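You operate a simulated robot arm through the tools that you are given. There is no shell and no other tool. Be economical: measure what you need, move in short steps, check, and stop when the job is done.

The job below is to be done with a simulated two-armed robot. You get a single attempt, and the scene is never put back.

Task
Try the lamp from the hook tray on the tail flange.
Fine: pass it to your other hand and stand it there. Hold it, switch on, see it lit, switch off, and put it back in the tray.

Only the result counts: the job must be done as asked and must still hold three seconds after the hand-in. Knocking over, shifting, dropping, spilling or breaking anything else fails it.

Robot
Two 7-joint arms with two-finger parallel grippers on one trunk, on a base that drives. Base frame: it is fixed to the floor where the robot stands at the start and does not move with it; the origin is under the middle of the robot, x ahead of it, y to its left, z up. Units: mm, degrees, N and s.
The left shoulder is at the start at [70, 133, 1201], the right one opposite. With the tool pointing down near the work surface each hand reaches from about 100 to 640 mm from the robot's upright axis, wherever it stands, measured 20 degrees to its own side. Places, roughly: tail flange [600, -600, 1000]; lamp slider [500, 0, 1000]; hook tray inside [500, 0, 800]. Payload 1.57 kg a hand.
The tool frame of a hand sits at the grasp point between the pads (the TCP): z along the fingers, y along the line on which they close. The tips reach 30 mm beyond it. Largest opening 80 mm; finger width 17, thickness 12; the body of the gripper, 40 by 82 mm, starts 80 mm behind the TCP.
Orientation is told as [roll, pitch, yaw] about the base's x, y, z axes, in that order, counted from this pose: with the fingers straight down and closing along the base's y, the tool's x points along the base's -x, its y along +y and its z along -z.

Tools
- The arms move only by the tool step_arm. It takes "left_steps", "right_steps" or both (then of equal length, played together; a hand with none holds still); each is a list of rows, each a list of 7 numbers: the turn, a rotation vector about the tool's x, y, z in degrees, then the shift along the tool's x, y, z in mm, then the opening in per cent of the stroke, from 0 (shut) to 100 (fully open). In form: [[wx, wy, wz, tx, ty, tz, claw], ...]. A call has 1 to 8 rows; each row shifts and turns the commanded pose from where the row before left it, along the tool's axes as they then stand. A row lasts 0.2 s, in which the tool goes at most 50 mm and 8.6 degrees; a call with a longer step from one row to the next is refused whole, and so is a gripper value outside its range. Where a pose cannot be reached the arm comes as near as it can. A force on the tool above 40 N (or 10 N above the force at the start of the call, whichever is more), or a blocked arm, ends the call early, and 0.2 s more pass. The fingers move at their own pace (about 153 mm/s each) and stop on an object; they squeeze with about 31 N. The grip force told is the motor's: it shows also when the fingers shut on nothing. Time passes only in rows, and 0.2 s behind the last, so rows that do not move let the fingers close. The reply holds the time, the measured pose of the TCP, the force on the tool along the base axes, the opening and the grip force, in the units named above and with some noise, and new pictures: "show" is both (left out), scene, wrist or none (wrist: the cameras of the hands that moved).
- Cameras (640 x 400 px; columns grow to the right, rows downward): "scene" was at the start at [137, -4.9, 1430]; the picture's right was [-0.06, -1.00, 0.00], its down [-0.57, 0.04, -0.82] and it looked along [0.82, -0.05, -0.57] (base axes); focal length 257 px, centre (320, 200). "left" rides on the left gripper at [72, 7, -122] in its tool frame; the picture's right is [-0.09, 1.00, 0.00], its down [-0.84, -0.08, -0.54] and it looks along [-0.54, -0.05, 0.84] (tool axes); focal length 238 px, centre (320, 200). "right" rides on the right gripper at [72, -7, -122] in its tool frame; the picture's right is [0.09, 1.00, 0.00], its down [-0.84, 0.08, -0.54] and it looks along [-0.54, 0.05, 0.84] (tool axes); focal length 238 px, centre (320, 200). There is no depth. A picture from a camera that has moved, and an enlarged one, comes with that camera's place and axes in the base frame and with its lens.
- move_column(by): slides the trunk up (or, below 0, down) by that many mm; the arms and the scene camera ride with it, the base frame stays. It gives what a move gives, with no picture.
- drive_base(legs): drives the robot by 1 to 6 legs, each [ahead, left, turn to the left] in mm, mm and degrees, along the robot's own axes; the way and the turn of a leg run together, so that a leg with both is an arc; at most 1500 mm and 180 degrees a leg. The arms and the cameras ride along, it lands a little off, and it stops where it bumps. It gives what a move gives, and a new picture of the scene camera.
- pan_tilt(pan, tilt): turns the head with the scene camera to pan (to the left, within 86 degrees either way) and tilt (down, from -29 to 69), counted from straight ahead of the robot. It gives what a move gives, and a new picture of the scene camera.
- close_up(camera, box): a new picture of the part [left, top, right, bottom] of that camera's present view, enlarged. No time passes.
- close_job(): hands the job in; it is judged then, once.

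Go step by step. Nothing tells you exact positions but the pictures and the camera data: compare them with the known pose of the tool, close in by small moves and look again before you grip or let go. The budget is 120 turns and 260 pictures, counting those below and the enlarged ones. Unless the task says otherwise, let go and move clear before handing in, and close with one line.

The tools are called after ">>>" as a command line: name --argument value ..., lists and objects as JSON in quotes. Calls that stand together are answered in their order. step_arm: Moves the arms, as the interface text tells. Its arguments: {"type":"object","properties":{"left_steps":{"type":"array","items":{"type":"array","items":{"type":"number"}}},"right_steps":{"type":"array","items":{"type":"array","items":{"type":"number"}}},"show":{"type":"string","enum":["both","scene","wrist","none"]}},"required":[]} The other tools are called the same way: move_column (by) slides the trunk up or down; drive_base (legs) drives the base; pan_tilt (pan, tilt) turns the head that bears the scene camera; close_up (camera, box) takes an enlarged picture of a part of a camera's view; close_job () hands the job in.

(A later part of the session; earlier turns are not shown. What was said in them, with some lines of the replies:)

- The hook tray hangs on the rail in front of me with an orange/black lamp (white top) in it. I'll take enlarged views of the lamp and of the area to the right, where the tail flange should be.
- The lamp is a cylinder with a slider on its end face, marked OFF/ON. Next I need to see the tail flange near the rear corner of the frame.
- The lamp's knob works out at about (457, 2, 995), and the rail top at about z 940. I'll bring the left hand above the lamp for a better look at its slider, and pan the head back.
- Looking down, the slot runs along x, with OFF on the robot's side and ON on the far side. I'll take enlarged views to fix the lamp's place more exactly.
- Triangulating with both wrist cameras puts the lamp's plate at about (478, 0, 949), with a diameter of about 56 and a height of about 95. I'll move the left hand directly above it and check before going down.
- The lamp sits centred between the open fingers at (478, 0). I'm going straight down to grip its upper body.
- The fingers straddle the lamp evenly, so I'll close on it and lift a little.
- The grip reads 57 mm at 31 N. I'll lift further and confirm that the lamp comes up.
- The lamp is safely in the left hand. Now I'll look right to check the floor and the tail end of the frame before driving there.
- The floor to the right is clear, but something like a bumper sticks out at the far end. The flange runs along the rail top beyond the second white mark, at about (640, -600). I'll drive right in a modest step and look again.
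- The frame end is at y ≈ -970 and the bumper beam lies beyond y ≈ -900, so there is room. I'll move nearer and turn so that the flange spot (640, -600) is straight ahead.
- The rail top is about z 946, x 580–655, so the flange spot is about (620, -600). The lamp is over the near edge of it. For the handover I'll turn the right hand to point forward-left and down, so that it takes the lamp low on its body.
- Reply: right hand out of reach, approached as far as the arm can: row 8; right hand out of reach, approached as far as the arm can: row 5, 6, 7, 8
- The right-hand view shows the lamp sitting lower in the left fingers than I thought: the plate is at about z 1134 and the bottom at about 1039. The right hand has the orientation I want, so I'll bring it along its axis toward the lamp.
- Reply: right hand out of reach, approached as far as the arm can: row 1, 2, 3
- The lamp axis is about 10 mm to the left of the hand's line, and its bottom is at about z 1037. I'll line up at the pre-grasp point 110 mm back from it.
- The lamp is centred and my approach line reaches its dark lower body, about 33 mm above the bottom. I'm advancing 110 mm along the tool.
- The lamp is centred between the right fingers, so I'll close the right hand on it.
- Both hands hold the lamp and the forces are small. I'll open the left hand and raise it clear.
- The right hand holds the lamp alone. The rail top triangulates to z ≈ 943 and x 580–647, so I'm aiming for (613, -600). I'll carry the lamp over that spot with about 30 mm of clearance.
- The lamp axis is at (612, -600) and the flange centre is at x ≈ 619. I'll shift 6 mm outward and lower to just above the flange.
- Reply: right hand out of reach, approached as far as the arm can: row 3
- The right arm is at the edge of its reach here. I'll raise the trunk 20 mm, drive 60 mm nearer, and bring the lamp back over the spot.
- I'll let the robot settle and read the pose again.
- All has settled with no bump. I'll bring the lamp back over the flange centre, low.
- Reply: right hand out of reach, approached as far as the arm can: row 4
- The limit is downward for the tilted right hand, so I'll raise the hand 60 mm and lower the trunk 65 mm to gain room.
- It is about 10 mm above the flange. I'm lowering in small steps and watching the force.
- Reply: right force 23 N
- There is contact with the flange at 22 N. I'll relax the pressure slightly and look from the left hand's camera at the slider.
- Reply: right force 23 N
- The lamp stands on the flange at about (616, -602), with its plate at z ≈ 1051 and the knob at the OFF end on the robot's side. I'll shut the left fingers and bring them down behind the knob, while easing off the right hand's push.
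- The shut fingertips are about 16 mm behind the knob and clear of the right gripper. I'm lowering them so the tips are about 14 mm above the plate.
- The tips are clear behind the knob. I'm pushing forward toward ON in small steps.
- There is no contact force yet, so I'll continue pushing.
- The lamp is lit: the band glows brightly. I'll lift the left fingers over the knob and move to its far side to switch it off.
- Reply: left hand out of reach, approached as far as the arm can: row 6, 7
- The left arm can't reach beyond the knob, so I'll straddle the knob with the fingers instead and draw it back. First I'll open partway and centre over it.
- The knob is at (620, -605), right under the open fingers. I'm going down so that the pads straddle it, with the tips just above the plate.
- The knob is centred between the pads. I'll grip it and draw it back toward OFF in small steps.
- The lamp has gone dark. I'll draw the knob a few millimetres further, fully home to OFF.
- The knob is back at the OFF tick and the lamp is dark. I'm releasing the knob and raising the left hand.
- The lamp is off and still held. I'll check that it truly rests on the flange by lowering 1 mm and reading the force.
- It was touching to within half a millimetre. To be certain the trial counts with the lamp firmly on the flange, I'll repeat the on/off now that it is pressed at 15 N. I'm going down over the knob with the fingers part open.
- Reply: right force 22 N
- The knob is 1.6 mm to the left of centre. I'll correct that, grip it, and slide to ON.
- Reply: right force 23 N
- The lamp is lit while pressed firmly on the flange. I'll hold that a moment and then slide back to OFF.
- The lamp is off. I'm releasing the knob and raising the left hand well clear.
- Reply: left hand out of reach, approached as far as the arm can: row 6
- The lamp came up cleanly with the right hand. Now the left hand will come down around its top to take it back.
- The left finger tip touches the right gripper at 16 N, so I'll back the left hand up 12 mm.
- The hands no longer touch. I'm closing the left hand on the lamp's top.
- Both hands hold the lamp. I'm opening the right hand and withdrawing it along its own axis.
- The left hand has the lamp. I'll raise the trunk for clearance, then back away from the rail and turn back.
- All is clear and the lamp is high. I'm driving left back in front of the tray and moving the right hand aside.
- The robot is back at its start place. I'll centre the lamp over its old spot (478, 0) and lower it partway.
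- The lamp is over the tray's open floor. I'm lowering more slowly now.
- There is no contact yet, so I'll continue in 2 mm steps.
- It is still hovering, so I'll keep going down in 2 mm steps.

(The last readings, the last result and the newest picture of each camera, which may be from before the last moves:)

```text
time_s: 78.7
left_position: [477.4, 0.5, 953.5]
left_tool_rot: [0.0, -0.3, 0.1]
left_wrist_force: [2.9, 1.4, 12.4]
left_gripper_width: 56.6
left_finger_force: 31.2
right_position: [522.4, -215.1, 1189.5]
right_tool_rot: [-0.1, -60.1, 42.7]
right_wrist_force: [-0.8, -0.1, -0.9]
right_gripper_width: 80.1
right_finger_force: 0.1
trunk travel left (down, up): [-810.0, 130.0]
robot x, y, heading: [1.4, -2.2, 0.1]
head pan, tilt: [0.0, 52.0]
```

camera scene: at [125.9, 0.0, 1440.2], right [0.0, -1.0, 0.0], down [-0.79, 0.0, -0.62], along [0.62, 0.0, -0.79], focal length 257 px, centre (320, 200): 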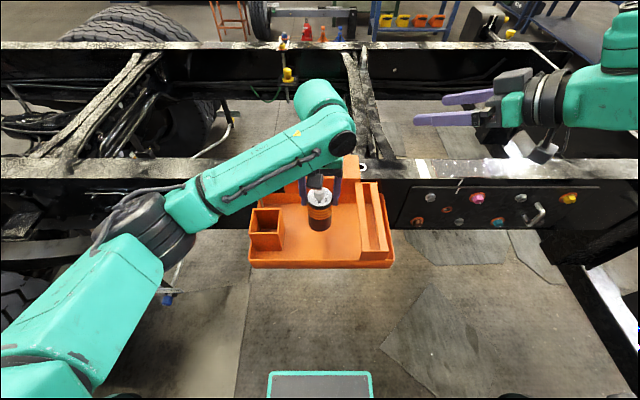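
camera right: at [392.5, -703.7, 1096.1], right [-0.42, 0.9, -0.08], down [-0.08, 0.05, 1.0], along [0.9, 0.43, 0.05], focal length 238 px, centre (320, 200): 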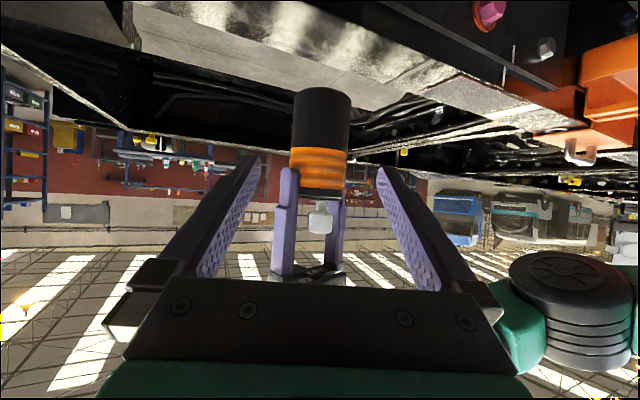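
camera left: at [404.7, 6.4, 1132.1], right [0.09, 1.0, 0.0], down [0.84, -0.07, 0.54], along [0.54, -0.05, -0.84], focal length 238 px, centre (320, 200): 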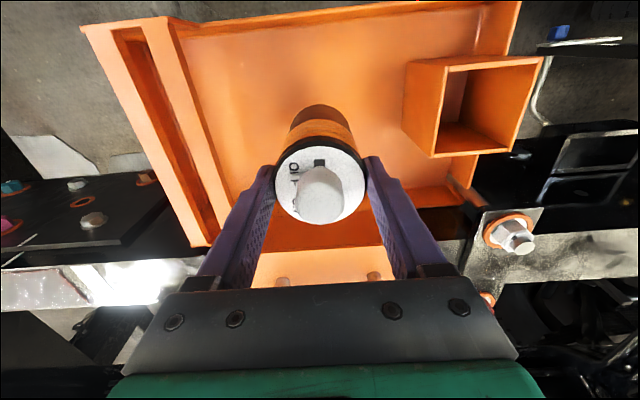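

There is contact with the tray floor at 12 N. I'll ease 1 mm, open, and lift straight up.

>>> step_arm --left_steps '[[0, 0, 0, 0, 0, -1, 0], [0, 0, 0, 0, 0, 0, 0], [0, 0, 0, 0, 0, 0, 100], [0, 0, 0, 0, 0, 0, 100], [0, 0, 0, 0, 0, -20, 100], [0, 0, 0, 0, 0, -35, 100], [0, 0, 0, 0, 0, -40, 100], [0, 0, 0, 0, 0, -40, 100]]' --show "both"

>>> close_up --camera "scene" --box '[240, 140, 400, 280]'

```text
time_s: 80.5
left_position: [475.8, -0.3, 1088.0]
left_tool_rot: [0.0, 0.0, 0.2]
left_wrist_force: [-0.7, -0.4, -0.4]
left_gripper_width: 80.3
left_finger_force: 0.0
right_position: [523.1, -215.3, 1188.2]
right_tool_rot: [0.1, -60.0, 42.5]
right_wrist_force: [-0.2, 0.4, -0.4]
right_gripper_width: 80.0
right_finger_force: 0.2
trunk travel left (down, up): [-810.0, 130.0]
robot x, y, heading: [3.9, 2.0, 0.2]
head pan, tilt: [0.0, 52.0]
camera scene: at [125.4, -0.4, 1440.2], right [0.0, -1.0, 0.0], down [-0.79, 0.0, -0.62], along [0.62, 0.0, -0.79], focal length 257 px, centre (320, 200)
camera left: at [404.9, 6.0, 1211.5], right [0.09, 1.0, 0.0], down [0.84, -0.07, 0.54], along [0.54, -0.05, -0.84], focal length 238 px, centre (320, 200)
```

scene: 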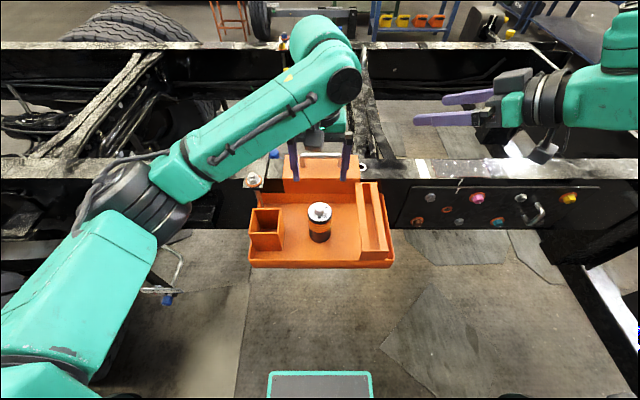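
left: 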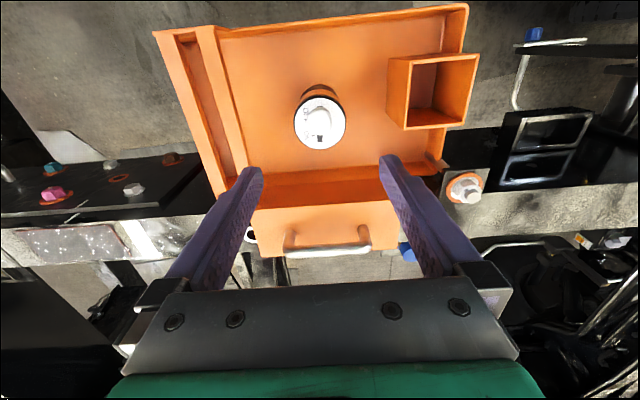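

```text
2.86 times, centred on (320, 210) of scene
camera zoom: at [125.4, -0.4, 1440.2], right [0.0, -1.0, 0.0], down [-0.79, 0.0, -0.62], along [0.62, 0.0, -0.79], focal length 736 px, centre (320, 171)
```

zoom: 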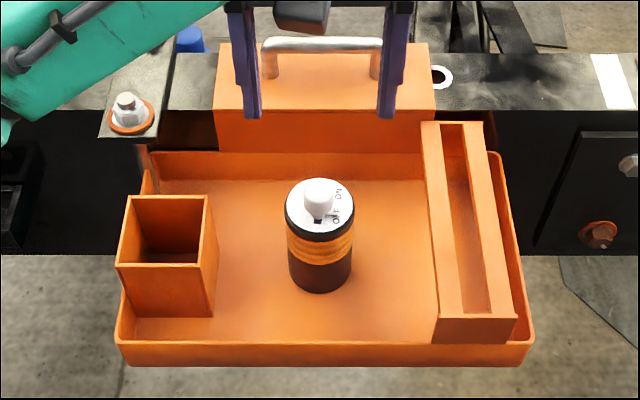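

The lamp stands upright and dark in the tray at its old spot, and both hands are clear, so I'm handing in.

>>> close_job

```text
The job is handed in.
```

The lamp was passed to the right hand, stood and held on the tail flange, switched on, seen lit, switched off, and put back upright in the hook tray. I ran the on/off a second time, because on the first run the lamp may have sat up to half a millimetre off the flange.
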